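You operate a simulated robot arm through the tools that you are given. There is no shell and no other tool. Be economical: measure what you need, move in short steps, check, and stop when the job is done.

You run a simulated robot arm. Do the job below in one go: nothing can be reset, and whatever is moved stays where it is left.

## Task
Run the sink about a third full of warm water with two squirts of soap.
Fine: put the rubber plug in first and leave the tap off.

Only the result counts: the job must be done as asked and must still hold three seconds after the hand-in. Knocking over, shifting, dropping, spilling or breaking anything else fails it.

## Robot
A 7-joint arm with a two-finger parallel gripper, fixed in place. Base frame: the origin is at the foot of the arm, x ahead of it, y to its left, z up. Readings come in mm, degrees, newtons and seconds.
With the tool pointing down near the work surface it reaches from about 340 to 780 mm from the base axis. Its first joint turns from -166.0 to 166.0 degrees. Payload 3.91 kg.
Tool frame: the origin (TCP) lies between the finger pads and is the grasp point; the fingertips stand 30 mm ahead of it; z points along the fingers, y is the line along which they close. Largest opening 110 mm; finger width 20, thickness 10; the body of the gripper, 48 by 112 mm, starts 55 mm behind the TCP.
Orientation is that of the tool frame in the base frame, as a unit quaternion [x, y, z, w]. With the fingers straight down and closing along the base's y, the tool's x points along the base's -x, its y along +y and its z along -z.

## Interface
- The arm moves only by the tool apply_moves. Its argument "plan" is a list of rows, each a list of 7 numbers: the shift along the tool's x, y, z in mm, then the turn, a rotation vector about the tool's x, y, z in degrees, then the gripper command, from -1 (shut) to 1 (fully open), values between in proportion. In form: [[tx, ty, tz, wx, wy, wz, jaw], ...]. A call has 1 to 8 rows; each row shifts and turns the commanded pose from where the row before left it, along the tool's axes as they then stand. Each row takes 0.2 s and may step no farther than 50 mm and 8.6 degrees from the row before; otherwise, or with a gripper value out of range, the whole call is refused. A pose out of reach is approached as far as the arm can. The call stops where the force on the tool passes 90 N (or 10 N more than at its start, if that is more) or the arm is blocked; 0.2 s more then pass. The fingers move at their own pace (about 153 mm/s each) and stop on an object; they squeeze with about 27 N. The grip force told is the motor's: it shows also when the fingers shut on nothing. Time passes only in rows, and 0.2 s behind the last, so rows that do not move let the fingers close. It gives the time, the measured TCP pose, the force on the tool (base axes), the opening and the grip force at its end, in the units of the frame above (readings bear some noise).
- Cameras (640 x 400 px; columns grow to the right, rows downward): "scene" is fixed at [219.7, 500.4, 1548.4]; the picture's right is [-0.49, -0.87, 0.00], its down [-0.73, 0.41, -0.54] and it looks along [0.47, -0.27, -0.84] (base axes); focal length 289 px, centre (320, 200). "wrist" rides on the gripper at [-36, 0, -57] in the tool frame; the picture's right is [0.00, -1.00, 0.00], its down [0.97, 0.00, -0.24] and it looks along [0.24, 0.00, 0.97] (tool axes); focal length 218 px, centre (320, 200). There is no depth. A picture from a camera that has moved, and an enlarged one, comes with that camera's place and axes in the base frame and with its lens.
- snapshot(camera): a new picture of that camera. No time passes.
- slide_trunk(by): slides the trunk up (or, below 0, down) by that many mm; the arm rides with it, the base frame stays. It gives what a move gives, with no picture.
- enlarge(camera, box): a new picture of the part [left, top, right, bottom] of that camera's present view, enlarged. No time passes.
- finish_job(): hands the job in; it is judged then, once.

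Go step by step. Nothing tells you positions but the pictures and the camera data: compare them with the known pose of the tool, close in by small moves and look again before you grip or let go. The budget is 120 turns and 64 pictures, counting those below and the enlarged ones. Unless the task says otherwise, let go and move clear before handing in, and close with one line.

The tools are called after "Request:" as name(argument=value, ...) on one line, values as JSON. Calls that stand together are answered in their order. apply_moves: Moves the arm, as the interface text tells. Its arguments: {"type":"object","properties":{"plan":{"type":"array"}},"required":["plan"]} The other tools are called the same way: slide_trunk (by) slides the trunk up or down; snapshot (camera) takes a picture; enlarge (camera, box) takes an enlarged picture of a part of a camera's view; finish_job () hands the job in.

At the start:

```text
clock: 0.0
position: [382.1, 295.1, 1288.6]
tool_rot: [0.0, 1.0, 0.0, 0.0]
contact_force: [0.4, 0.3, 0.6]
finger_gap: 109.9
grasp_force: 0.0
trunk travel left (down, up): [-575.0, 35.0]
```

scene: 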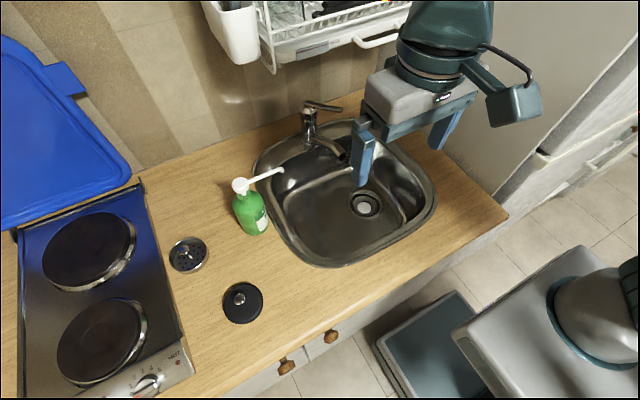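
wrist: 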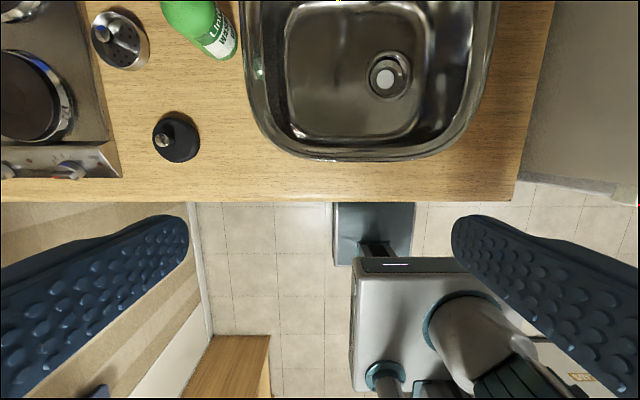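

I see a sink with a lever tap, a green pump bottle of soap to its left, a metal strainer basket and a black rubber plug on the counter. I'll take a closer look at each before moving.

Request:
enlarge(camera="scene", box=[220, 80, 460, 230])

Request:
enlarge(camera="scene", box=[150, 160, 310, 340])

```text
2.67 times, centred on (340, 155) of scene
camera zoom: at [219.7, 500.4, 1548.4], right [-0.49, -0.87, 0.0], down [-0.73, 0.41, -0.54], along [0.47, -0.27, -0.84], focal length 771 px, centre (267, 320)
```

zoom: 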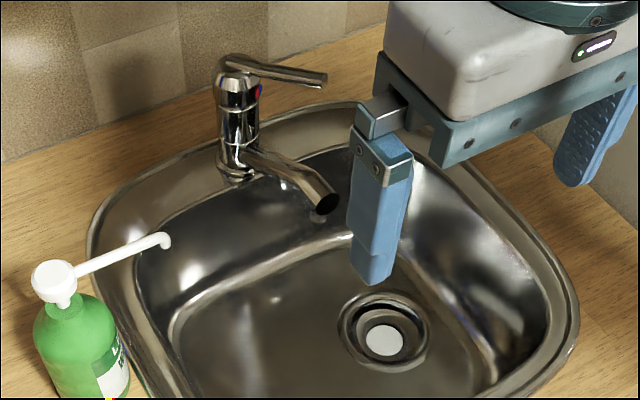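

```text
2.22 times, centred on (230, 250) of scene
camera zoom: at [219.7, 500.4, 1548.4], right [-0.49, -0.87, 0.0], down [-0.73, 0.41, -0.54], along [0.47, -0.27, -0.84], focal length 643 px, centre (520, 89)
```

zoom: 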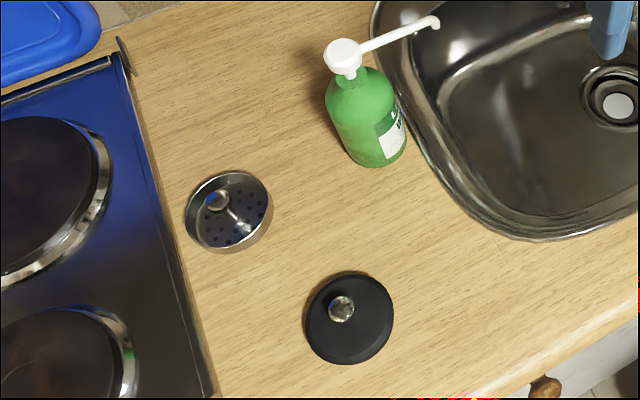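

The plug looks to be at about (430, 567), the drain at about (574, 134, 760), and the tap at about (770, 224). The pump spout already hangs over the sink. I'll move above the plug and look.

Request:
apply_moves(plan=[[-7, 39, 26, 0, 0, 0, 0], [-7, 39, 27, 0, 0, 0, 0], [-7, 39, 27, 0, 0, 0, 0], [-7, 39, 27, 0, 0, 0, 0], [-7, 39, 27, 0, 0, 0, 0], [-7, 39, 27, 0, 0, 0, 0], [-6, 38, 27, 0, 0, 0, 0]])

Request:
snapshot(camera="wrist")

Request:
snapshot(camera="scene")

```text
clock: 1.6
position: [431.0, 568.8, 1100.3]
tool_rot: [-0.001, 1.0, -0.001, 0.0]
contact_force: [-0.5, 0.5, 0.6]
finger_gap: 55.1
grasp_force: 0.1
trunk travel left (down, up): [-575.0, 35.0]
```

```text
59 pictures are left
camera wrist: at [465.7, 569.2, 1158.3], right [0.0, -1.0, 0.0], down [-0.97, 0.0, 0.24], along [-0.24, 0.0, -0.97], focal length 218 px, centre (320, 200)
```

wrist: 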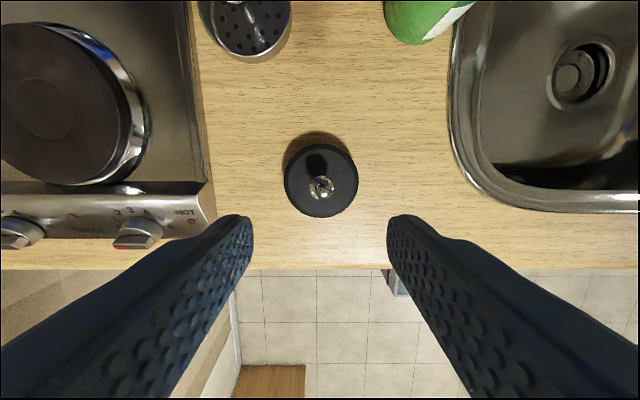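

```text
58 pictures are left
```

scene: 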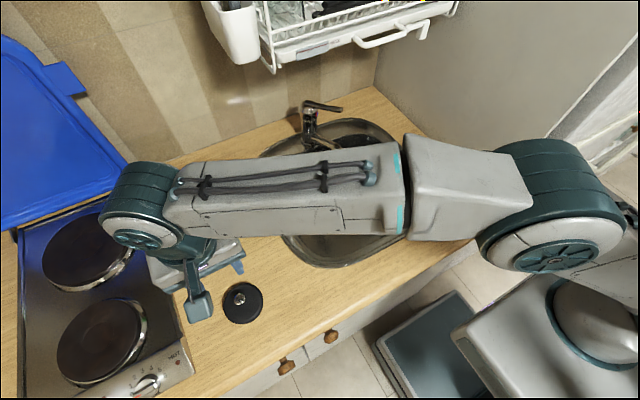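

The plug is between the fingers laterally, with its knob near x≈426 and its top at z≈950. I'll descend partway and check.

Request:
apply_moves(plan=[[2, 0, 35, 0, 0, 0, 0], [2, 0, 35, 0, 0, 0, 0]])

Request:
enlarge(camera="wrist", box=[200, 100, 440, 250])

Request:
enlarge(camera="scene", box=[140, 220, 300, 320])

```text
clock: 2.2
position: [427.7, 564.6, 1031.8]
tool_rot: [0.0, 1.0, 0.0, 0.0]
contact_force: [-0.8, -0.9, 0.0]
finger_gap: 55.2
grasp_force: 0.1
trunk travel left (down, up): [-575.0, 35.0]
```

```text
2.67 times, centred on (320, 175) of wrist
camera zoom: at [461.6, 564.8, 1089.2], right [0.0, -1.0, 0.0], down [-0.97, 0.0, 0.24], along [-0.24, 0.0, -0.97], focal length 582 px, centre (320, 267)
```

zoom: 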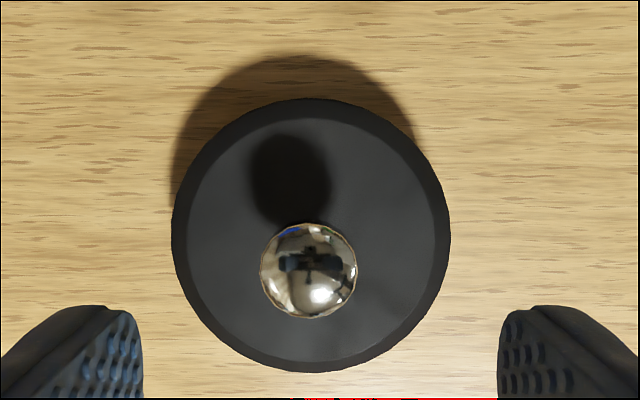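

```text
4.00 times, centred on (220, 270) of scene
camera zoom: at [219.7, 500.4, 1548.4], right [-0.49, -0.87, 0.0], down [-0.73, 0.41, -0.54], along [0.47, -0.27, -0.84], focal length 1157 px, centre (720, -80)
```

zoom: 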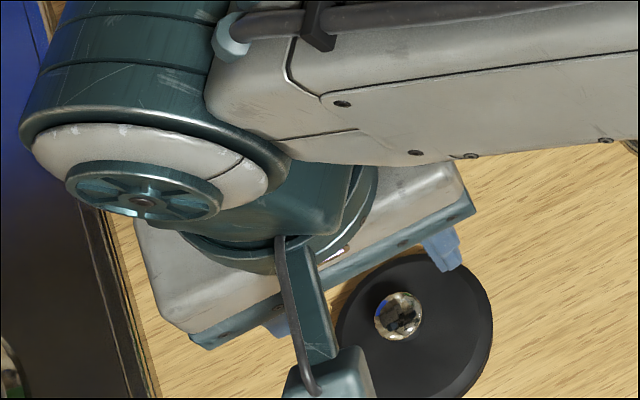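

The ball knob is at about (427, 567, 943). I'll lower with the fingertips either side of it, keeping above the disc.

Request:
apply_moves(plan=[[0, 2, 38, 0, 0, 0, 0], [0, 0, 36, 0, 0, 0, 0], [0, 0, 0, 0, 0, 0, 0]])

Request:
snapshot(camera="wrist")

Request:
enlarge(camera="scene", box=[180, 250, 300, 330])

```text
clock: 3.0
position: [426.4, 568.2, 957.1]
tool_rot: [0.0, 1.0, 0.001, 0.0]
contact_force: [-0.6, -0.3, 0.5]
finger_gap: 54.7
grasp_force: 0.1
trunk travel left (down, up): [-575.0, 35.0]
```

```text
55 pictures are left
camera wrist: at [461.1, 568.0, 1013.5], right [0.0, -1.0, 0.0], down [-0.97, 0.0, 0.24], along [-0.24, 0.0, -0.97], focal length 218 px, centre (320, 200)
```

wrist: 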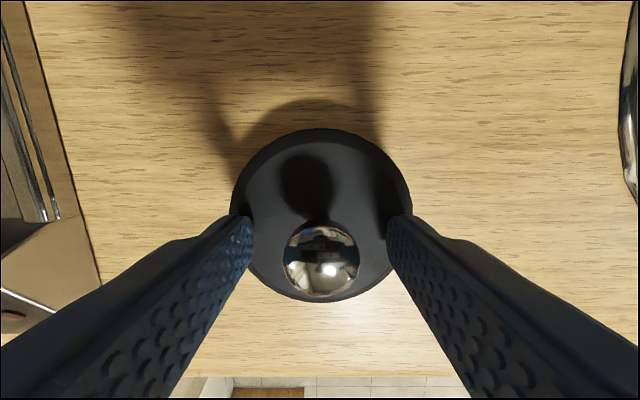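

```text
5.00 times, centred on (240, 290) of scene
camera zoom: at [219.7, 500.4, 1548.4], right [-0.49, -0.87, 0.0], down [-0.73, 0.41, -0.54], along [0.47, -0.27, -0.84], focal length 1446 px, centre (720, -250)
```

zoom: 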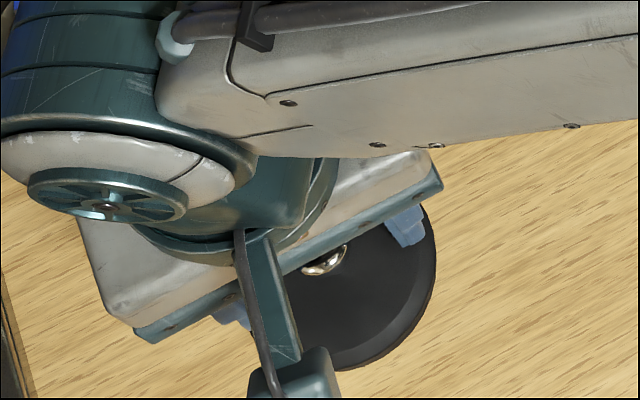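

The ball centre is at about (426.6, 568, 952), right at the TCP. Closing the fingers.

Request:
apply_moves(plan=[[0, 0, 3, 0, 0, 0, 0], [0, 0, 0, 0, 0, 0, -1], [0, 0, 0, 0, 0, 0, -1], [0, 0, 0, 0, 0, 0, -1]])

Request:
apply_moves(plan=[[0, 0, -30, 0, 0, 0, -1], [0, 0, -45, 0, 0, 0, -1], [0, 0, -45, 0, 0, 0, -1], [0, 0, -45, 0, 0, 0, -1], [0, 0, 0, 0, 0, 0, -1]])

Request:
snapshot(camera="wrist")

```text
clock: 4.0
position: [425.8, 568.3, 954.1]
tool_rot: [0.0, 1.0, 0.001, 0.001]
contact_force: [-0.4, -0.6, 7.1]
finger_gap: 22.7
grasp_force: 27.3
trunk travel left (down, up): [-575.0, 35.0]
```

```text
clock: 5.2
position: [425.4, 570.1, 1119.3]
tool_rot: [0.0, 1.0, 0.0, 0.0]
contact_force: [-0.2, -0.3, -0.6]
finger_gap: 22.5
grasp_force: 27.0
trunk travel left (down, up): [-575.0, 35.0]
```

```text
53 pictures are left
camera wrist: at [459.9, 569.3, 1177.8], right [0.0, -1.0, 0.0], down [-0.97, 0.0, 0.24], along [-0.24, 0.0, -0.97], focal length 218 px, centre (320, 200)
```

wrist: 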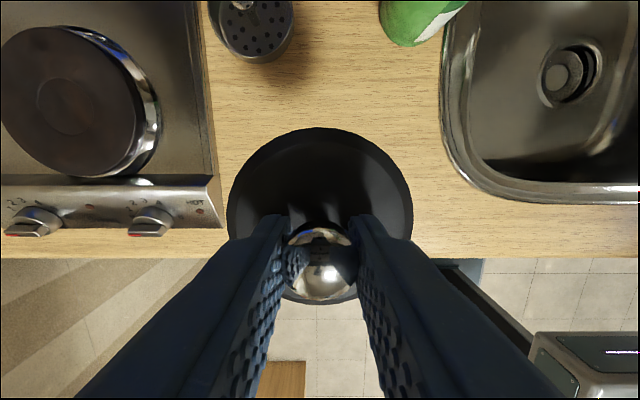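

The plug is held. I'll swing it at height, clear of the pump, towards the drain.

Request:
apply_moves(plan=[[0, -20, -40, 0, 0, 0, -1], [0, -45, 0, 0, 0, 0, -1], [0, -45, 0, 0, 0, 0, -1], [0, -45, 0, 0, 0, 0, -1], [0, -45, 0, 0, 0, 0, -1], [0, -45, 0, 0, 0, 0, -1], [0, -45, 0, 0, 0, 0, -1], [0, -45, 0, 0, 0, 0, -1]])

Request:
apply_moves(plan=[[-5, -45, 0, 0, 0, 0, -1], [-20, -40, 0, 0, 0, 0, -1], [-25, -14, 0, 0, 0, 0, -1], [0, 0, 0, 0, 0, 0, -1]])

Request:
snapshot(camera="wrist")

Request:
snapshot(camera="scene")

```text
clock: 7.0
position: [422.4, 230.1, 1156.5]
tool_rot: [0.0, 1.0, 0.002, 0.0]
contact_force: [0.3, 0.3, -1.2]
finger_gap: 22.7
grasp_force: 26.9
trunk travel left (down, up): [-575.0, 35.0]
```

```text
clock: 8.0
position: [477.9, 132.2, 1156.9]
tool_rot: [0.0, 1.0, -0.001, 0.0]
contact_force: [0.4, -0.6, -0.7]
finger_gap: 22.6
grasp_force: 27.4
trunk travel left (down, up): [-575.0, 35.0]
```

```text
52 pictures are left
camera wrist: at [512.2, 132.1, 1214.6], right [0.0, -1.0, 0.0], down [-0.97, 0.0, 0.24], along [-0.24, 0.0, -0.97], focal length 218 px, centre (320, 200)
```

wrist: 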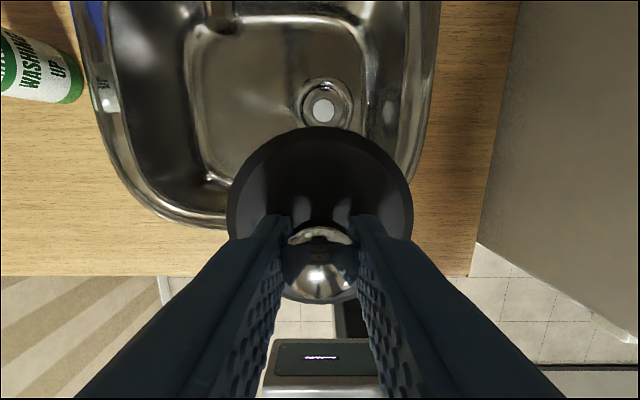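

```text
51 pictures are left
```

scene: 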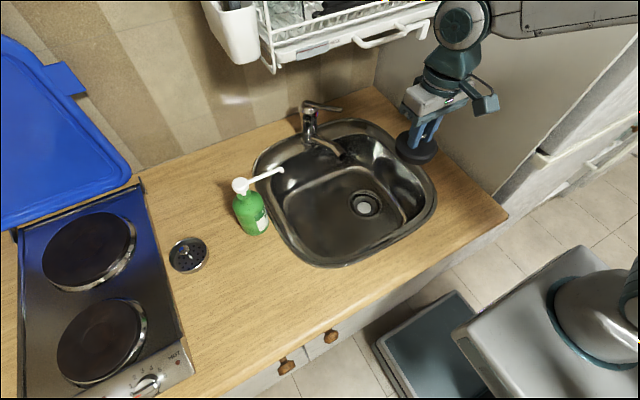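

The tap's spout tip is around (613, 215, 1000), clear of the drop path. I'll lower a little short of the drain to refine its position.

Request:
apply_moves(plan=[[-6, 0, 40, 0, 0, 0, -1], [-6, 0, 40, 0, 0, 0, -1], [-6, 0, 40, 0, 0, 0, -1], [-4, 0, 37, 0, 0, 0, -1], [0, 0, 0, 0, 0, 0, -1]])

Request:
snapshot(camera="wrist")

Request:
enlarge(camera="scene", box=[280, 80, 480, 240])

```text
clock: 9.2
position: [499.1, 133.8, 1000.1]
tool_rot: [0.001, 1.0, 0.0, 0.0]
contact_force: [0.2, 0.1, -2.5]
finger_gap: 22.7
grasp_force: 27.0
trunk travel left (down, up): [-575.0, 35.0]
```

```text
50 pictures are left
camera wrist: at [535.1, 134.1, 1057.0], right [0.0, -1.0, 0.0], down [-0.97, 0.0, 0.24], along [-0.24, 0.0, -0.97], focal length 218 px, centre (320, 200)
```

wrist: 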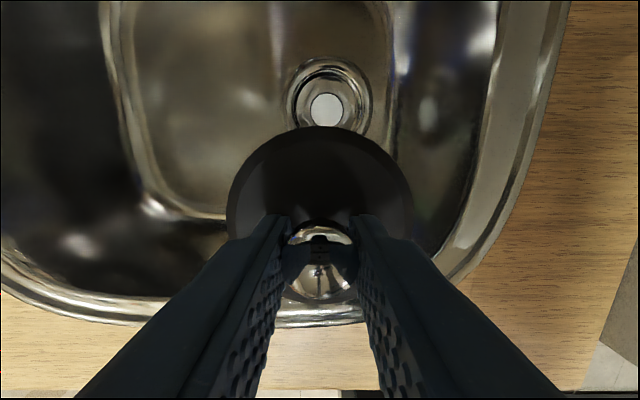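

```text
2.50 times, centred on (380, 160) of scene
camera zoom: at [219.7, 500.4, 1548.4], right [-0.49, -0.87, 0.0], down [-0.73, 0.41, -0.54], along [0.47, -0.27, -0.84], focal length 723 px, centre (170, 300)
```

zoom: 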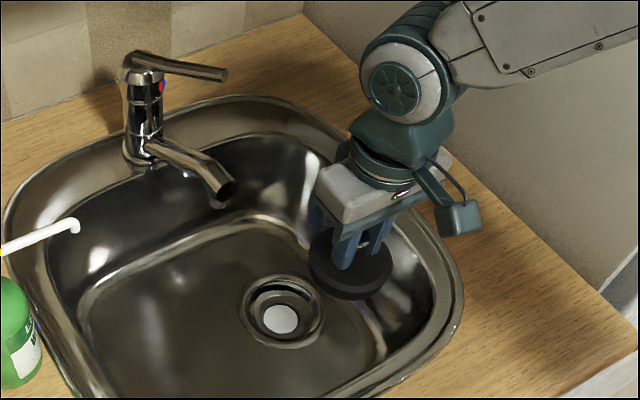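

I'll enlarge the drain to see its rings.

Request:
enlarge(camera="wrist", box=[260, 40, 400, 150])

Request:
enlarge(camera="scene", box=[335, 175, 395, 225])

```text
3.64 times, centred on (330, 95) of wrist
camera zoom: at [535.1, 134.1, 1057.0], right [0.0, -1.0, 0.0], down [-0.97, 0.0, 0.24], along [-0.24, 0.0, -0.97], focal length 794 px, centre (284, 582)
```

zoom: 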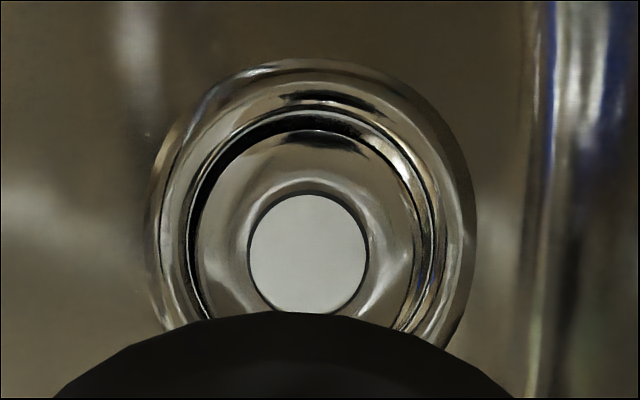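

```text
8.00 times, centred on (365, 200) of scene
camera zoom: at [219.7, 500.4, 1548.4], right [-0.49, -0.87, 0.0], down [-0.73, 0.41, -0.54], along [0.47, -0.27, -0.84], focal length 2314 px, centre (-40, 200)
```

zoom: 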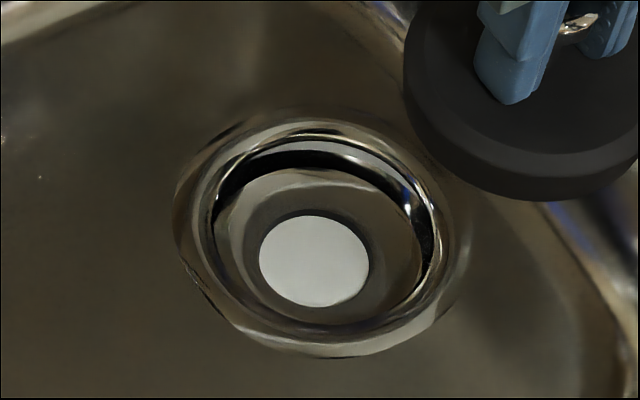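

The drain centre works out to about (588, 123), seat at z≈745. I'll move over it and lower in stages.

Request:
apply_moves(plan=[[-45, -5, 0, 0, 0, 0, -1], [-44, -6, 0, 0, 0, 0, -1], [0, 0, 35, 0, 0, 0, -1], [0, 0, 35, 0, 0, 0, -1], [0, 0, 35, 0, 0, 0, -1], [0, 0, 35, 0, 0, 0, -1], [0, 0, 0, 0, 0, 0, -1]])

Request:
enlarge(camera="scene", box=[280, 100, 460, 240])

Request:
snapshot(camera="wrist")

```text
clock: 10.8
position: [586.6, 123.1, 864.5]
tool_rot: [0.0, 1.0, 0.0, 0.0]
contact_force: [-0.5, -0.1, -0.8]
finger_gap: 22.9
grasp_force: 26.7
trunk travel left (down, up): [-575.0, 35.0]
```

```text
2.86 times, centred on (370, 170) of scene
camera zoom: at [219.7, 500.4, 1548.4], right [-0.49, -0.87, 0.0], down [-0.73, 0.41, -0.54], along [0.47, -0.27, -0.84], focal length 826 px, centre (177, 286)
```

zoom: 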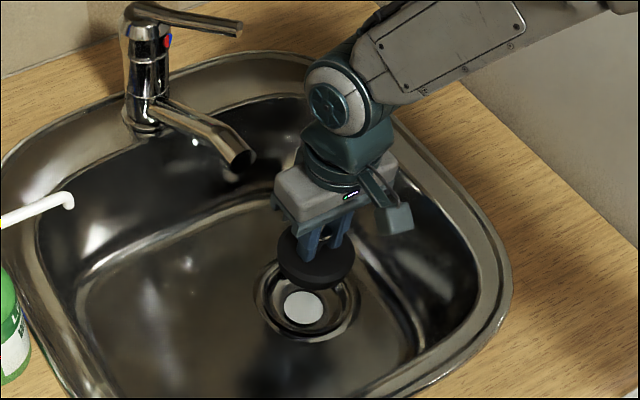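

```text
45 pictures are left
camera wrist: at [622.4, 122.1, 921.8], right [0.0, -1.0, 0.0], down [-0.97, 0.0, 0.24], along [-0.24, 0.0, -0.97], focal length 218 px, centre (320, 200)
```

wrist: 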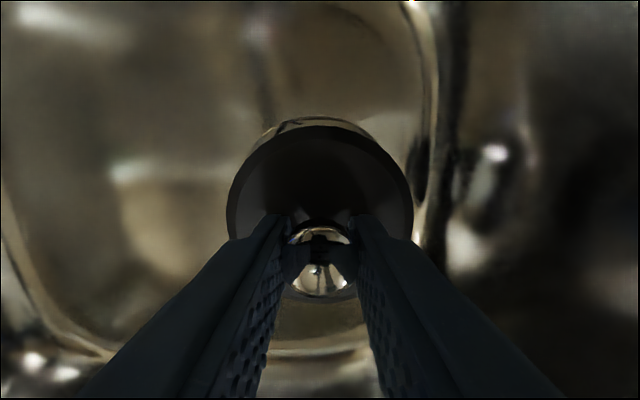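

Aligned: the ring shows evenly around the plug. Lowering slowly to contact.

Request:
apply_moves(plan=[[-1, 0, 25, 0, 0, 0, -1], [0, 0, 20, 0, 0, 0, -1], [0, 0, 6, 0, 0, 0, -1], [0, 0, 0, 0, 0, 0, -1]])

Request:
enlarge(camera="scene", box=[320, 140, 420, 230])

Request:
snapshot(camera="wrist")

```text
clock: 11.8
position: [589.5, 122.5, 810.6]
tool_rot: [0.0, 1.0, 0.0, 0.0]
contact_force: [0.2, -0.2, -0.7]
finger_gap: 23.0
grasp_force: 27.0
trunk travel left (down, up): [-575.0, 35.0]
```

```text
4.44 times, centred on (370, 185) of scene
camera zoom: at [219.7, 500.4, 1548.4], right [-0.49, -0.87, 0.0], down [-0.73, 0.41, -0.54], along [0.47, -0.27, -0.84], focal length 1286 px, centre (98, 267)
```

zoom: 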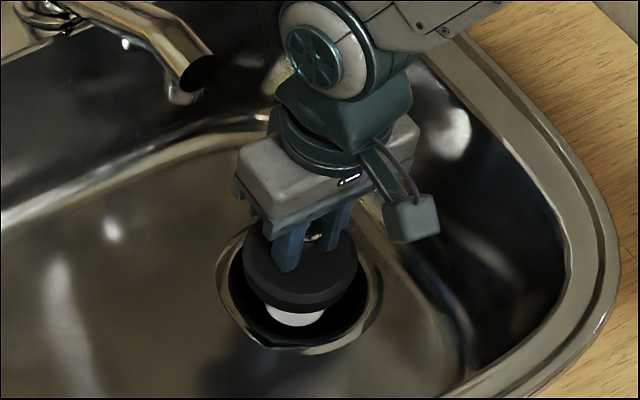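

```text
43 pictures are left
camera wrist: at [624.2, 123.4, 867.7], right [0.0, -1.0, 0.0], down [-0.97, 0.0, 0.24], along [-0.24, 0.0, -0.97], focal length 218 px, centre (320, 200)
```

wrist: 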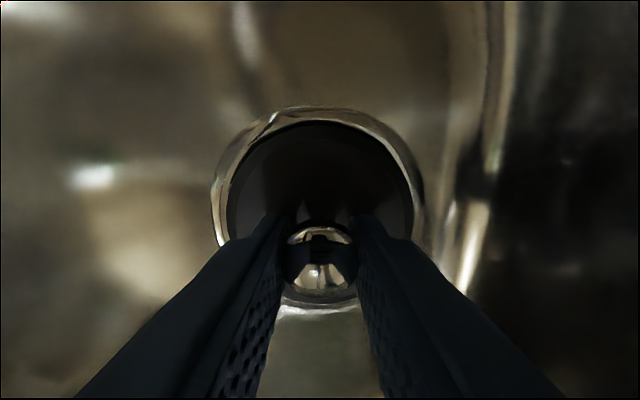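

It's centred over the recess. I'll continue down gently until contact.

Request:
apply_moves(plan=[[0, 0, 6, 0, 0, 0, -1], [0, 0, 6, 0, 0, 0, -1], [0, 0, 4, 0, 0, 0, -1], [0, 0, 0, 0, 0, 0, -1]])

Request:
enlarge(camera="scene", box=[320, 140, 420, 230])

```text
clock: 12.8
position: [587.1, 122.8, 794.7]
tool_rot: [-0.001, 1.0, 0.0, -0.001]
contact_force: [-6.4, 2.5, 6.6]
finger_gap: 22.8
grasp_force: 27.4
trunk travel left (down, up): [-575.0, 35.0]
```

```text
4.44 times, centred on (370, 185) of scene
camera zoom: at [219.7, 500.4, 1548.4], right [-0.49, -0.87, 0.0], down [-0.73, 0.41, -0.54], along [0.47, -0.27, -0.84], focal length 1286 px, centre (98, 267)
```

zoom: 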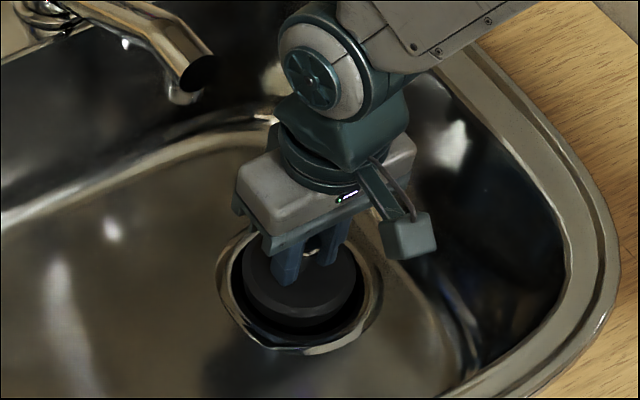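

Contact is pushing the plug slightly toward -x, so I'll shift a couple of mm that way and keep lowering.

Request:
apply_moves(plan=[[2, 1, 0, 0, 0, 0, -1], [0, 0, 4, 0, 0, 0, -1], [0, 0, 0, 0, 0, 0, -1]])

Request:
snapshot(camera="wrist")

```text
clock: 13.6
position: [586.4, 123.0, 790.8]
tool_rot: [0.001, 1.0, -0.001, 0.0]
contact_force: [-4.0, 0.5, 3.1]
finger_gap: 22.4
grasp_force: 26.9
trunk travel left (down, up): [-575.0, 35.0]
```

```text
41 pictures are left
camera wrist: at [621.0, 122.5, 848.8], right [0.0, -1.0, 0.0], down [-0.97, 0.0, 0.24], along [-0.24, 0.0, -0.97], focal length 218 px, centre (320, 200)
```

wrist: 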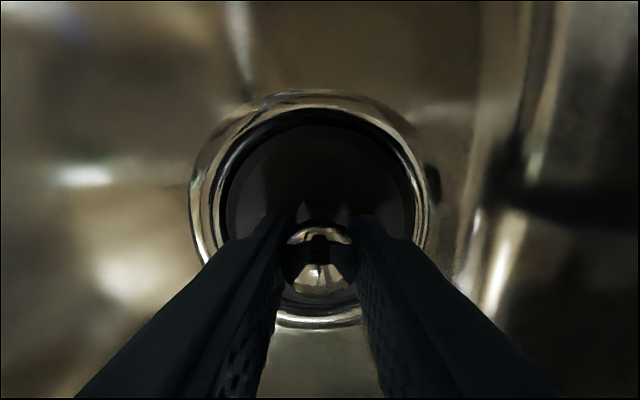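

Sliding in well. A bit further down.

Request:
apply_moves(plan=[[2, 0, 3, 0, 0, 0, -1], [0, 0, 4, 0, 0, 0, -1], [0, 0, 0, 0, 0, 0, -1]])

Request:
apply_moves(plan=[[0, 0, 4, 0, 0, 0, -1], [0, 0, 0, 0, 0, 0, -1]])

```text
clock: 14.4
position: [583.5, 123.8, 784.4]
tool_rot: [0.0, 1.0, 0.0, 0.0]
contact_force: [0.4, 0.8, -0.2]
finger_gap: 22.6
grasp_force: 27.2
trunk travel left (down, up): [-575.0, 35.0]
```

```text
clock: 15.0
position: [584.8, 123.4, 779.5]
tool_rot: [0.0, 1.0, 0.0, 0.0]
contact_force: [-0.1, -1.2, 6.8]
finger_gap: 22.4
grasp_force: 27.0
trunk travel left (down, up): [-575.0, 35.0]
```

Request:
apply_moves(plan=[[0, 0, 2, 0, 0, 0, -1], [0, 0, 2, 0, 0, 0, -1], [0, 0, 0, 0, 0, 0, -1]])

Request:
snapshot(camera="wrist")

Request:
enlarge(camera="scene", box=[320, 140, 420, 230])

```text
clock: 15.8
position: [584.5, 122.7, 780.9]
tool_rot: [0.0, 1.0, 0.001, 0.004]
contact_force: [1.2, -4.0, 43.0]
finger_gap: 22.7
grasp_force: 27.2
trunk travel left (down, up): [-575.0, 35.0]
```

```text
40 pictures are left
camera wrist: at [618.8, 122.8, 837.6], right [0.0, -1.0, 0.0], down [-0.97, 0.0, 0.23], along [-0.23, 0.0, -0.97], focal length 218 px, centre (320, 200)
```

wrist: 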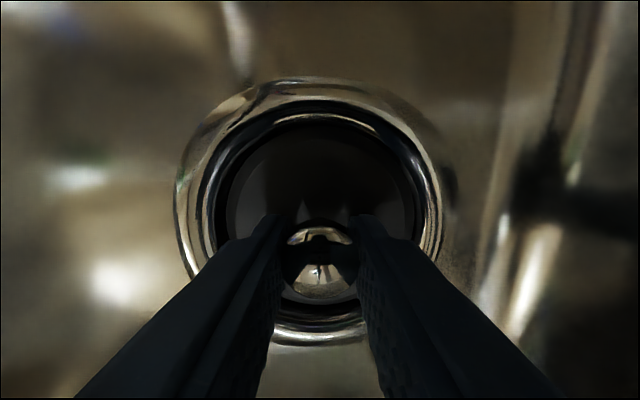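

```text
4.44 times, centred on (370, 185) of scene
camera zoom: at [219.7, 500.4, 1548.4], right [-0.49, -0.87, 0.0], down [-0.73, 0.41, -0.54], along [0.47, -0.27, -0.84], focal length 1286 px, centre (98, 267)
```

zoom: 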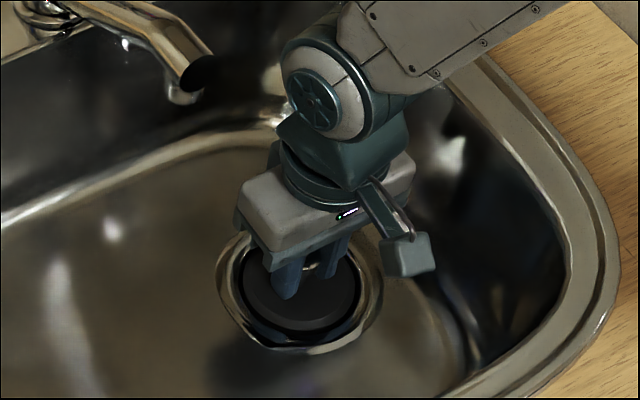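

The plug bottoms out squarely with 43 N. Releasing gently and rising straight up.

Request:
apply_moves(plan=[[0, 0, -2, 0, 0, 0, -1], [0, 0, 0, 0, 0, 0, -0.2], [0, 0, 0, 0, 0, 0, -0.2], [0, 0, -30, 0, 0, 0, -0.2], [0, 0, -40, 0, 0, 0, -0.2], [0, 0, -45, 0, 0, 0, -0.2], [0, 0, -45, 0, 0, 0, -0.2], [0, 0, 0, 0, 0, 0, -0.2]])

Request:
snapshot(camera="wrist")

Request:
enlarge(camera="scene", box=[320, 140, 420, 230])

```text
clock: 17.6
position: [582.9, 124.6, 936.7]
tool_rot: [0.0, 1.0, 0.001, 0.001]
contact_force: [0.1, -0.1, 0.2]
finger_gap: 44.3
grasp_force: 0.1
trunk travel left (down, up): [-575.0, 35.0]
```

```text
38 pictures are left
camera wrist: at [618.2, 124.3, 994.1], right [0.0, -1.0, 0.0], down [-0.97, 0.0, 0.24], along [-0.24, 0.0, -0.97], focal length 218 px, centre (320, 200)
```

wrist: 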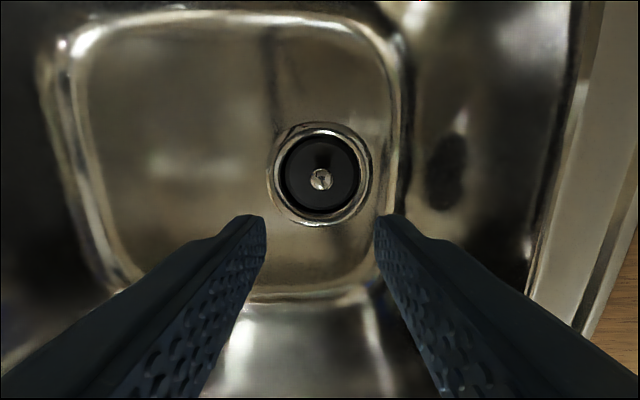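

```text
4.44 times, centred on (370, 185) of scene
camera zoom: at [219.7, 500.4, 1548.4], right [-0.49, -0.87, 0.0], down [-0.73, 0.41, -0.54], along [0.47, -0.27, -0.84], focal length 1286 px, centre (98, 267)
```

zoom: 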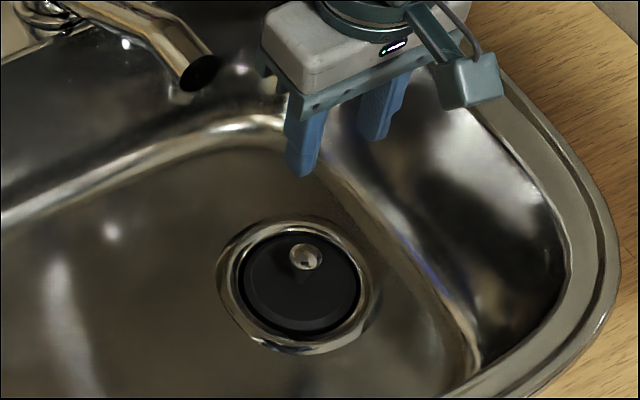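

The plug is seated. Next is the soap: I'll rise and move to look down on the pump with the fingers shut.

Request:
apply_moves(plan=[[0, 0, -45, 0, 0, 0, -0.2], [10, 0, -48, 0, 0, 0, -1], [10, 0, -48, 0, 0, 0, -1], [10, 0, -48, 0, 0, 0, -1], [10, 0, -48, 0, 0, 0, -1], [10, 0, -38, 0, 0, 0, -1]])

Request:
apply_moves(plan=[[5, 45, 0, 0, 0, 0, -1], [5, 45, 0, 0, 0, 0, -1], [0, 45, 0, 0, 0, 0, -1], [0, 45, 0, 0, 0, 0, -1], [0, 45, 0, 0, 0, 0, -1], [0, 45, 0, 0, 0, 0, -1], [0, 45, 0, 0, 0, 0, -1], [0, 0, 0, 0, 0, 0, -1]])

Request:
snapshot(camera="wrist")

Request:
snapshot(camera="scene")

```text
clock: 19.0
position: [533.7, 123.1, 1214.2]
tool_rot: [0.0, 1.0, -0.001, 0.001]
contact_force: [0.5, -0.3, -0.5]
finger_gap: 0.0
grasp_force: 26.9
trunk travel left (down, up): [-575.0, 35.0]
```

```text
clock: 20.8
position: [522.9, 435.9, 1213.1]
tool_rot: [0.001, 1.0, 0.0, 0.0]
contact_force: [0.1, -0.3, 0.1]
finger_gap: 0.1
grasp_force: 27.0
trunk travel left (down, up): [-575.0, 35.0]
```

```text
36 pictures are left
camera wrist: at [557.6, 436.2, 1271.4], right [0.0, -1.0, 0.0], down [-0.97, 0.0, 0.24], along [-0.24, 0.0, -0.97], focal length 218 px, centre (320, 200)
```

wrist: 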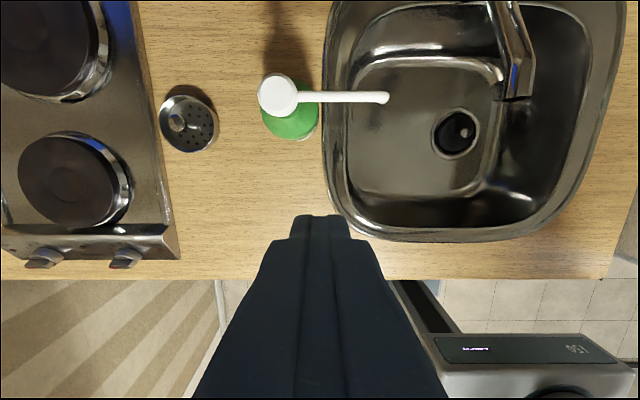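

```text
35 pictures are left
```

scene: 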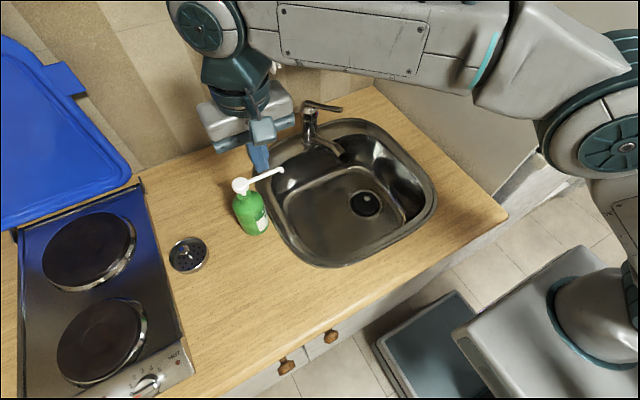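

The pump head is at about (598, 470, 1075) with its nozzle over the sink. I'll position above it.

Request:
apply_moves(plan=[[-38, 17, 10, 0, 0, 0, -1], [-37, 17, 20, 0, 0, 0, -1], [0, 0, 33, 0, 0, 0, -1], [0, 0, 0, 0, 0, 0, -1]])

Request:
snapshot(camera="wrist")

Request:
enlarge(camera="scene", box=[190, 130, 310, 250])

```text
clock: 21.8
position: [585.2, 456.7, 1144.8]
tool_rot: [0.0, 1.0, -0.001, -0.001]
contact_force: [0.0, -0.7, 0.4]
finger_gap: 0.0
grasp_force: 27.4
out of reach, approached as far as the arm can: row 2, 3
trunk travel left (down, up): [-575.0, 35.0]
```

```text
34 pictures are left
camera wrist: at [621.4, 457.4, 1201.9], right [0.0, -1.0, 0.0], down [-0.97, 0.0, 0.24], along [-0.24, 0.0, -0.97], focal length 218 px, centre (320, 200)
```

wrist: 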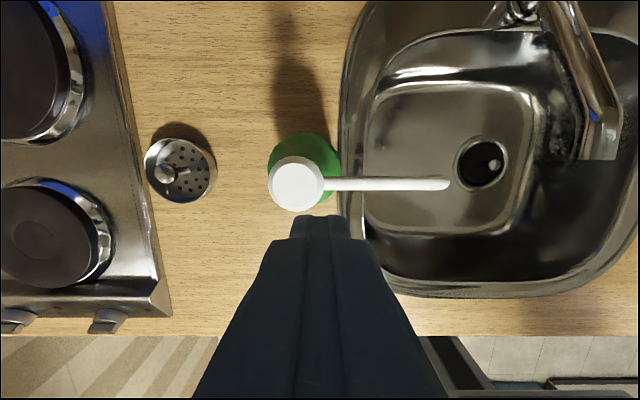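

```text
3.33 times, centred on (250, 190) of scene
camera zoom: at [219.7, 500.4, 1548.4], right [-0.49, -0.87, 0.0], down [-0.73, 0.41, -0.54], along [0.47, -0.27, -0.84], focal length 964 px, centre (553, 233)
```

zoom: 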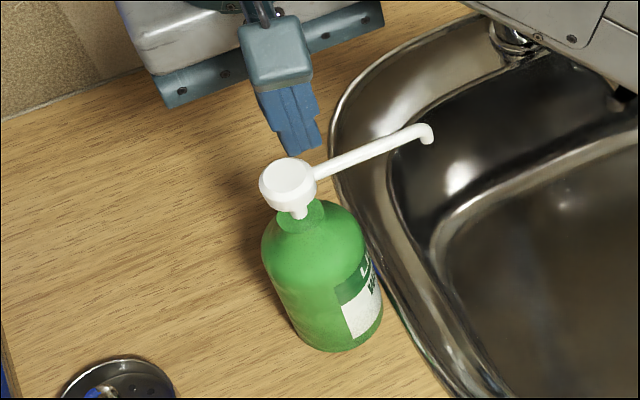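

I'm at the arm's reach at this height. Raising the trunk 35 mm should give extra reach lower down.

Request:
slide_trunk(by=35)

Request:
apply_moves(plan=[[0, 0, 25, 0, 0, 0, -1], [-7, 7, 25, 0, 0, 0, -1], [-6, 6, 5, 0, 0, 0, -1], [0, 0, 0, 0, 0, 0, -1]])

Request:
snapshot(camera="wrist")

Request:
enlarge(camera="scene", box=[190, 130, 310, 250])

```text
clock: 22.6
position: [586.9, 458.3, 1178.6]
tool_rot: [0.0, 1.0, 0.0, -0.001]
contact_force: [0.7, -0.3, -0.5]
finger_gap: 0.0
grasp_force: 27.1
trunk travel left (down, up): [-610.0, 0.0]
```

```text
clock: 23.6
position: [597.5, 470.5, 1124.0]
tool_rot: [0.001, 1.0, -0.001, -0.001]
contact_force: [-0.4, 0.3, 0.0]
finger_gap: 0.0
grasp_force: 27.2
out of reach, approached as far as the arm can: row 1, 3
trunk travel left (down, up): [-610.0, 0.0]
```

```text
32 pictures are left
camera wrist: at [632.8, 470.1, 1180.8], right [0.0, -1.0, 0.0], down [-0.97, 0.0, 0.24], along [-0.24, 0.0, -0.97], focal length 218 px, centre (320, 200)
```

wrist: 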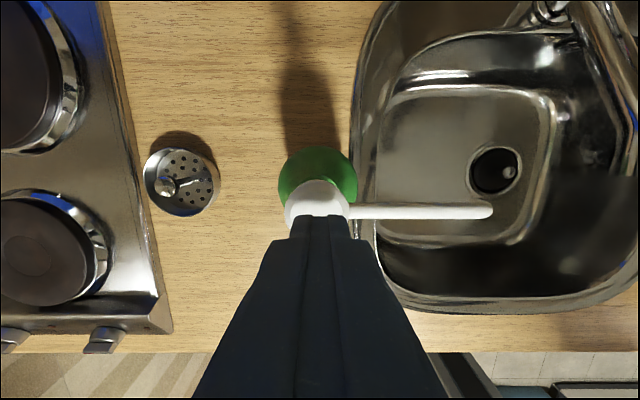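

```text
3.33 times, centred on (250, 190) of scene
camera zoom: at [219.7, 500.4, 1548.4], right [-0.49, -0.87, 0.0], down [-0.73, 0.41, -0.54], along [0.47, -0.27, -0.84], focal length 964 px, centre (553, 233)
```

zoom: 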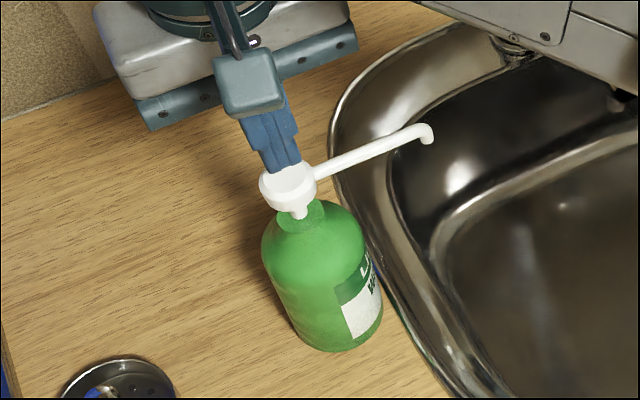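

The fingertips are centred above the pump head. Lowering to contact in small steps to learn the stroke.

Request:
apply_moves(plan=[[-1, 1, 12, 0, 0, 0, -1], [0, 0, 5, 0, 0, 0, -1], [0, 0, 0, 0, 0, 0, -1]])

Request:
enlarge(camera="scene", box=[190, 130, 310, 250])

```text
clock: 24.4
position: [599.2, 472.7, 1107.7]
tool_rot: [0.0, 1.0, -0.001, -0.001]
contact_force: [0.3, -0.7, 2.0]
finger_gap: 0.0
grasp_force: 27.2
trunk travel left (down, up): [-610.0, 0.0]
```

```text
3.33 times, centred on (250, 190) of scene
camera zoom: at [219.7, 500.4, 1548.4], right [-0.49, -0.87, 0.0], down [-0.73, 0.41, -0.54], along [0.47, -0.27, -0.84], focal length 964 px, centre (553, 233)
```

zoom: 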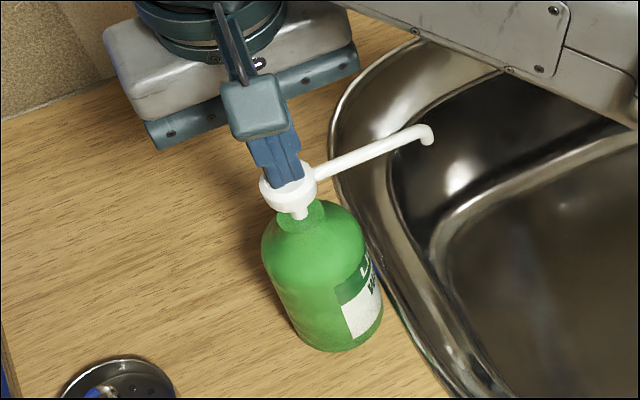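

Request:
apply_moves(plan=[[0, 0, 4, 0, 0, 0, -1], [0, 0, 4, 0, 0, 0, -1], [0, 0, 4, 0, 0, 0, -1], [0, 0, 0, 0, 0, 0, -1]])

Request:
enlarge(camera="scene", box=[190, 130, 310, 250])

```text
clock: 25.4
position: [599.8, 471.8, 1097.3]
tool_rot: [0.0, 1.0, -0.002, -0.001]
contact_force: [-1.8, -1.3, 8.3]
finger_gap: 0.0
grasp_force: 27.4
trunk travel left (down, up): [-610.0, 0.0]
```

```text
3.33 times, centred on (250, 190) of scene
camera zoom: at [219.7, 500.4, 1548.4], right [-0.49, -0.87, 0.0], down [-0.73, 0.41, -0.54], along [0.47, -0.27, -0.84], focal length 964 px, centre (553, 233)
```

zoom: 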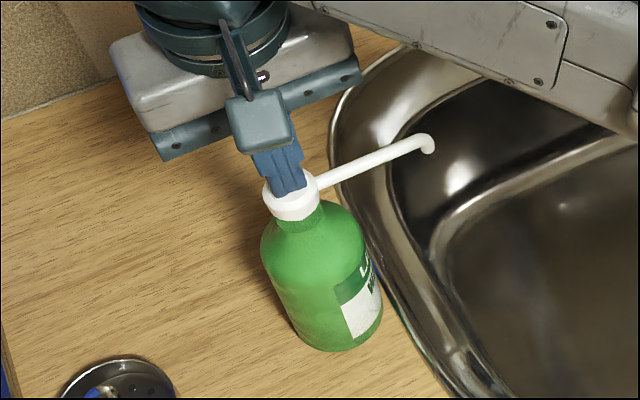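

The pump is depressing with light spring force. I'll push to the bottom of the stroke.

Request:
apply_moves(plan=[[0, 0, 3, 0, 0, 0, -1], [0, 0, 3, 0, 0, 0, -1], [0, 0, 0, 0, 0, 0, -1]])

Request:
enlarge(camera="scene", box=[190, 130, 310, 250])

```text
clock: 26.2
position: [599.2, 471.7, 1093.6]
tool_rot: [0.0, 1.0, 0.001, 0.001]
contact_force: [-3.1, -3.5, 20.2]
finger_gap: 0.1
grasp_force: 27.2
trunk travel left (down, up): [-610.0, 0.0]
```

```text
3.33 times, centred on (250, 190) of scene
camera zoom: at [219.7, 500.4, 1548.4], right [-0.49, -0.87, 0.0], down [-0.73, 0.41, -0.54], along [0.47, -0.27, -0.84], focal length 964 px, centre (553, 233)
```

zoom: 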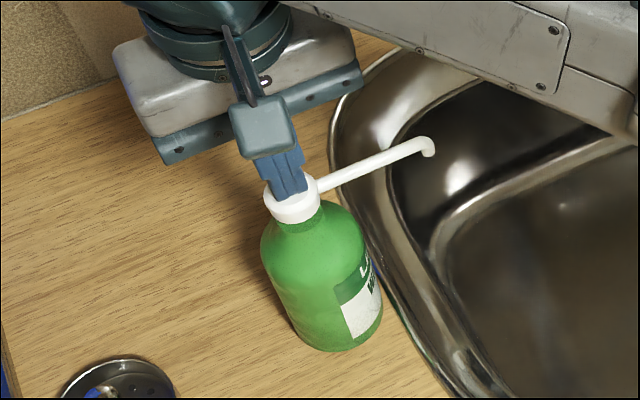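

The force rose to 20 N at the stop, so that's one full stroke. Releasing fully and checking for soap in the sink.

Request:
apply_moves(plan=[[0, 0, -8, 0, 0, 0, -1], [0, 0, -12, 0, 0, 0, -1], [0, 0, 0, 0, 0, 0, -1], [0, 0, 0, 0, 0, 0, -1]])

Request:
enlarge(camera="scene", box=[230, 140, 380, 270])

Request:
snapshot(camera="wrist")

```text
clock: 27.2
position: [599.6, 470.4, 1110.5]
tool_rot: [0.001, 1.0, -0.001, -0.001]
contact_force: [-0.1, 0.1, -0.2]
finger_gap: 0.0
grasp_force: 27.3
trunk travel left (down, up): [-610.0, 0.0]
```

```text
3.08 times, centred on (305, 205) of scene
camera zoom: at [219.7, 500.4, 1548.4], right [-0.49, -0.87, 0.0], down [-0.73, 0.41, -0.54], along [0.47, -0.27, -0.84], focal length 890 px, centre (366, 185)
```

zoom: 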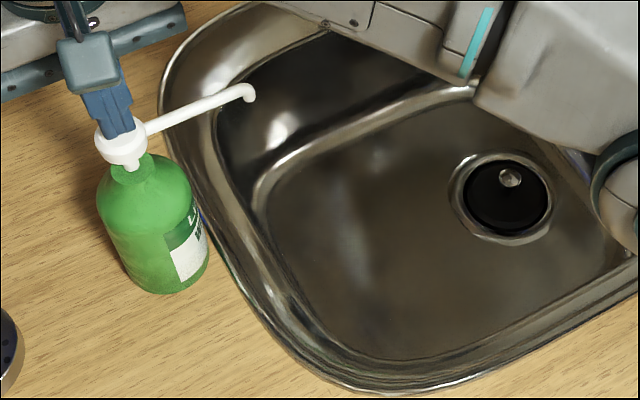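

```text
26 pictures are left
camera wrist: at [634.9, 470.9, 1167.7], right [0.0, -1.0, 0.0], down [-0.97, 0.0, 0.24], along [-0.24, 0.0, -0.97], focal length 218 px, centre (320, 200)
```

wrist: 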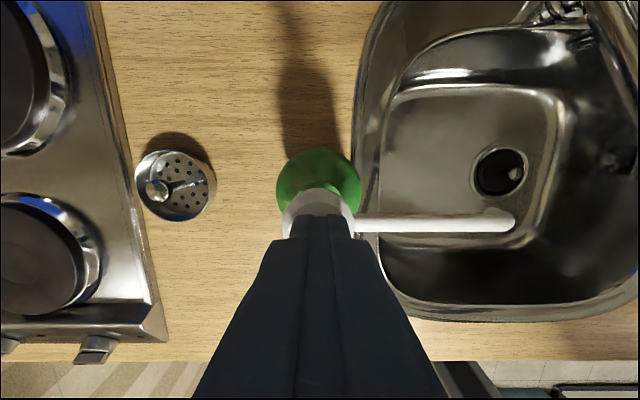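

The pump sprang back up. Second stroke, the same way, slightly firmer to make certain of the stop.

Request:
apply_moves(plan=[[0, 0, 6, 0, 0, 0, -1], [0, 0, 6, 0, 0, 0, -1], [0, 0, 5, 0, 0, 0, -1], [0, 0, 4, 0, 0, 0, -1], [0, 0, 0, 0, 0, 0, -1]])

Request:
enlarge(camera="scene", box=[220, 140, 380, 270])

```text
clock: 28.4
position: [599.2, 472.0, 1093.0]
tool_rot: [0.001, 1.0, 0.001, 0.001]
contact_force: [-1.9, -4.1, 24.4]
finger_gap: 0.0
grasp_force: 27.2
out of reach, approached as far as the arm can: row 4
trunk travel left (down, up): [-610.0, 0.0]
```

```text
3.08 times, centred on (300, 205) of scene
camera zoom: at [219.7, 500.4, 1548.4], right [-0.49, -0.87, 0.0], down [-0.73, 0.41, -0.54], along [0.47, -0.27, -0.84], focal length 890 px, centre (382, 185)
```

zoom: 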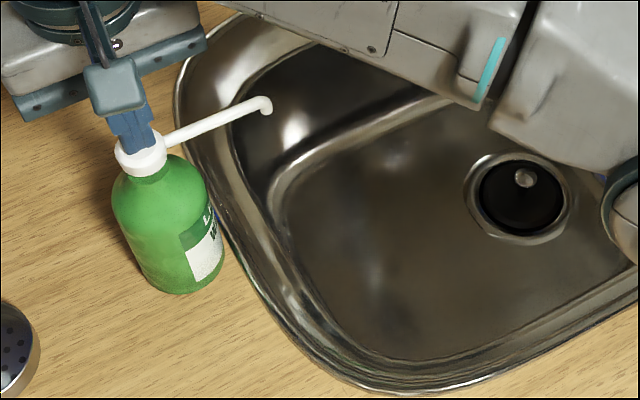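

Second full stroke done at the same depth. Now I'll lift off and move to view the tap lever.

Request:
apply_moves(plan=[[0, 0, -8, 0, 0, 0, -1], [0, 0, -14, 0, 0, 0, -1], [20, 0, -35, 0, 0, 0, -1], [35, -5, -30, 0, 0, 0, -1], [20, -35, -25, 0, 0, 0, -1], [0, -45, -15, 0, 0, 0, -1], [0, -45, 0, 0, 0, 0, -1], [0, -40, 0, 0, 0, 0, -1]])

Request:
apply_moves(plan=[[0, -45, 0, 0, 0, 0, -1], [0, -40, 0, 0, 0, 0, -1], [-30, -20, 0, 0, 0, 0, -1], [-20, -10, 0, 0, 0, 0, -1], [0, 0, 0, 0, 0, 0, -1]])

Request:
snapshot(camera="wrist")

Request:
snapshot(camera="scene")

```text
clock: 30.2
position: [612.4, 370.3, 1263.3]
tool_rot: [0.0, 1.0, -0.001, -0.002]
contact_force: [-0.5, 0.2, 0.3]
finger_gap: 0.0
grasp_force: 27.4
out of reach, approached as far as the arm can: row 3, 4, 5, 6, 7, 8
trunk travel left (down, up): [-610.0, 0.0]
```

```text
clock: 31.1
position: [630.1, 319.5, 1275.5]
tool_rot: [-0.02, 1.0, -0.007, -0.011]
contact_force: [-77.5, 21.9, -30.2]
finger_gap: 0.1
grasp_force: 27.5
out of reach, approached as far as the arm can: row 1, 2, 3, 4
trunk travel left (down, up): [-610.0, 0.0]
stopped in row 4: the force on the tool passed its limit (the readings are from after the stop); the commanded pose is now the measured one
```

```text
24 pictures are left
camera wrist: at [666.6, 321.6, 1332.0], right [0.04, -1.0, 0.01], down [-0.96, -0.04, 0.26], along [-0.26, -0.02, -0.96], focal length 218 px, centre (320, 200)
```

wrist: 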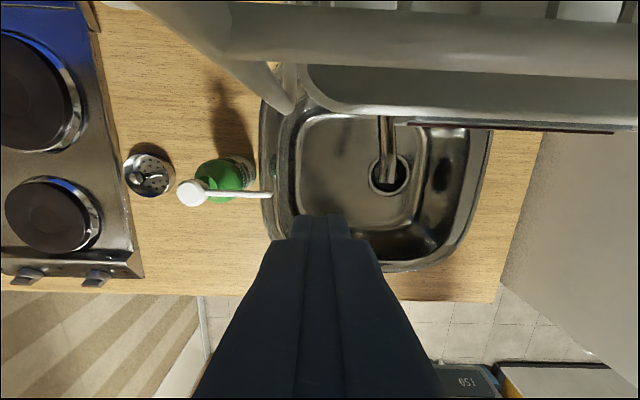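

```text
23 pictures are left
```

scene: 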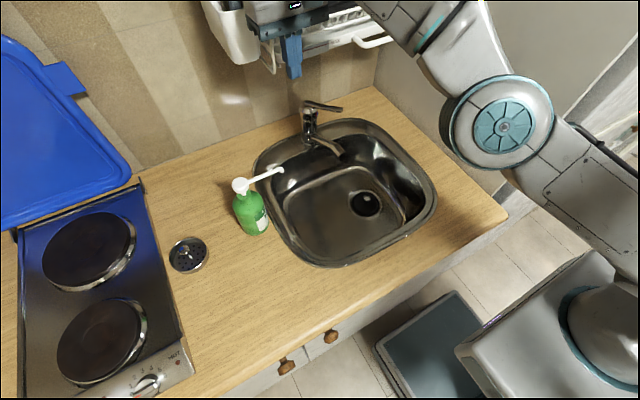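

The out-of-reach rows let the hand drift into the dish rack's underside. I'll back straight away from it and then check the rack.

Request:
apply_moves(plan=[[20, 0, 0, 0, 0, 0, -1], [40, 0, 0, 0, 0, 0, -1], [40, 0, 20, 0, 0, 0, -1], [30, 0, 40, 0, 0, 0, -1], [0, 0, 0, 0, 0, 0, -1]])

Request:
snapshot(camera="scene")

```text
clock: 32.3
position: [629.6, 348.8, 1245.2]
tool_rot: [-0.006, 1.0, 0.002, -0.009]
contact_force: [-21.0, -8.7, 9.2]
finger_gap: 0.0
grasp_force: 26.6
out of reach, approached as far as the arm can: row 1, 2, 3, 4
trunk travel left (down, up): [-610.0, 0.0]
```

```text
22 pictures are left
```

scene: 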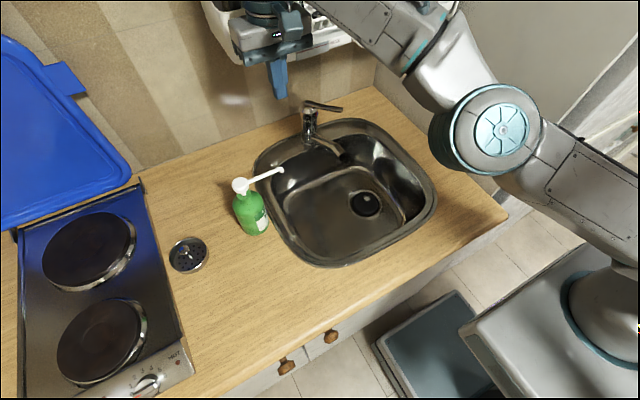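

The arm is barely obeying, probably against a joint limit. I'll try small downward moves to leave that limit.

Request:
apply_moves(plan=[[5, 0, 15, 0, 0, 0, -1], [5, 0, 15, 0, 0, 0, -1]])

```text
clock: 32.9
position: [635.9, 358.6, 1222.3]
tool_rot: [-0.008, 1.0, 0.001, -0.011]
contact_force: [0.4, 0.2, 0.6]
finger_gap: 0.1
grasp_force: 27.2
out of reach, approached as far as the arm can: row 1, 2
trunk travel left (down, up): [-610.0, 0.0]
```

Request:
apply_moves(plan=[[0, 0, 0, 0, 0, 0, -1], [0, 0, 0, 0, 0, 0, -1]])

Request:
snapshot(camera="scene")

```text
clock: 33.5
position: [638.1, 358.5, 1222.6]
tool_rot: [-0.008, 1.0, 0.002, -0.012]
contact_force: [0.8, -0.3, 0.4]
finger_gap: 0.0
grasp_force: 27.1
trunk travel left (down, up): [-610.0, 0.0]
```

```text
21 pictures are left
```

scene: 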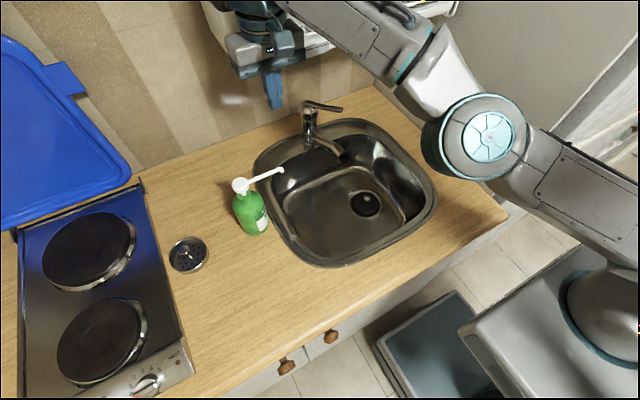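

A hold isn't flagged, so the arm looks fully stretched (singular). I'll try very small inward steps.

Request:
apply_moves(plan=[[2, -1, 1, 0, 0, 0, -1], [2, -1, 1, 0, 0, 0, -1], [2, -1, 1, 0, 0, 0, -1], [2, -1, 1, 0, 0, 0, -1], [2, -1, 1, 0, 0, 0, -1], [2, -1, 1, 0, 0, 0, -1]])

```text
clock: 34.9
position: [637.1, 359.1, 1223.2]
tool_rot: [-0.007, 1.0, 0.001, -0.012]
contact_force: [-0.2, -0.2, 0.2]
finger_gap: 0.1
grasp_force: 26.9
out of reach, approached as far as the arm can: row 2, 4, 6
trunk travel left (down, up): [-610.0, 0.0]
```

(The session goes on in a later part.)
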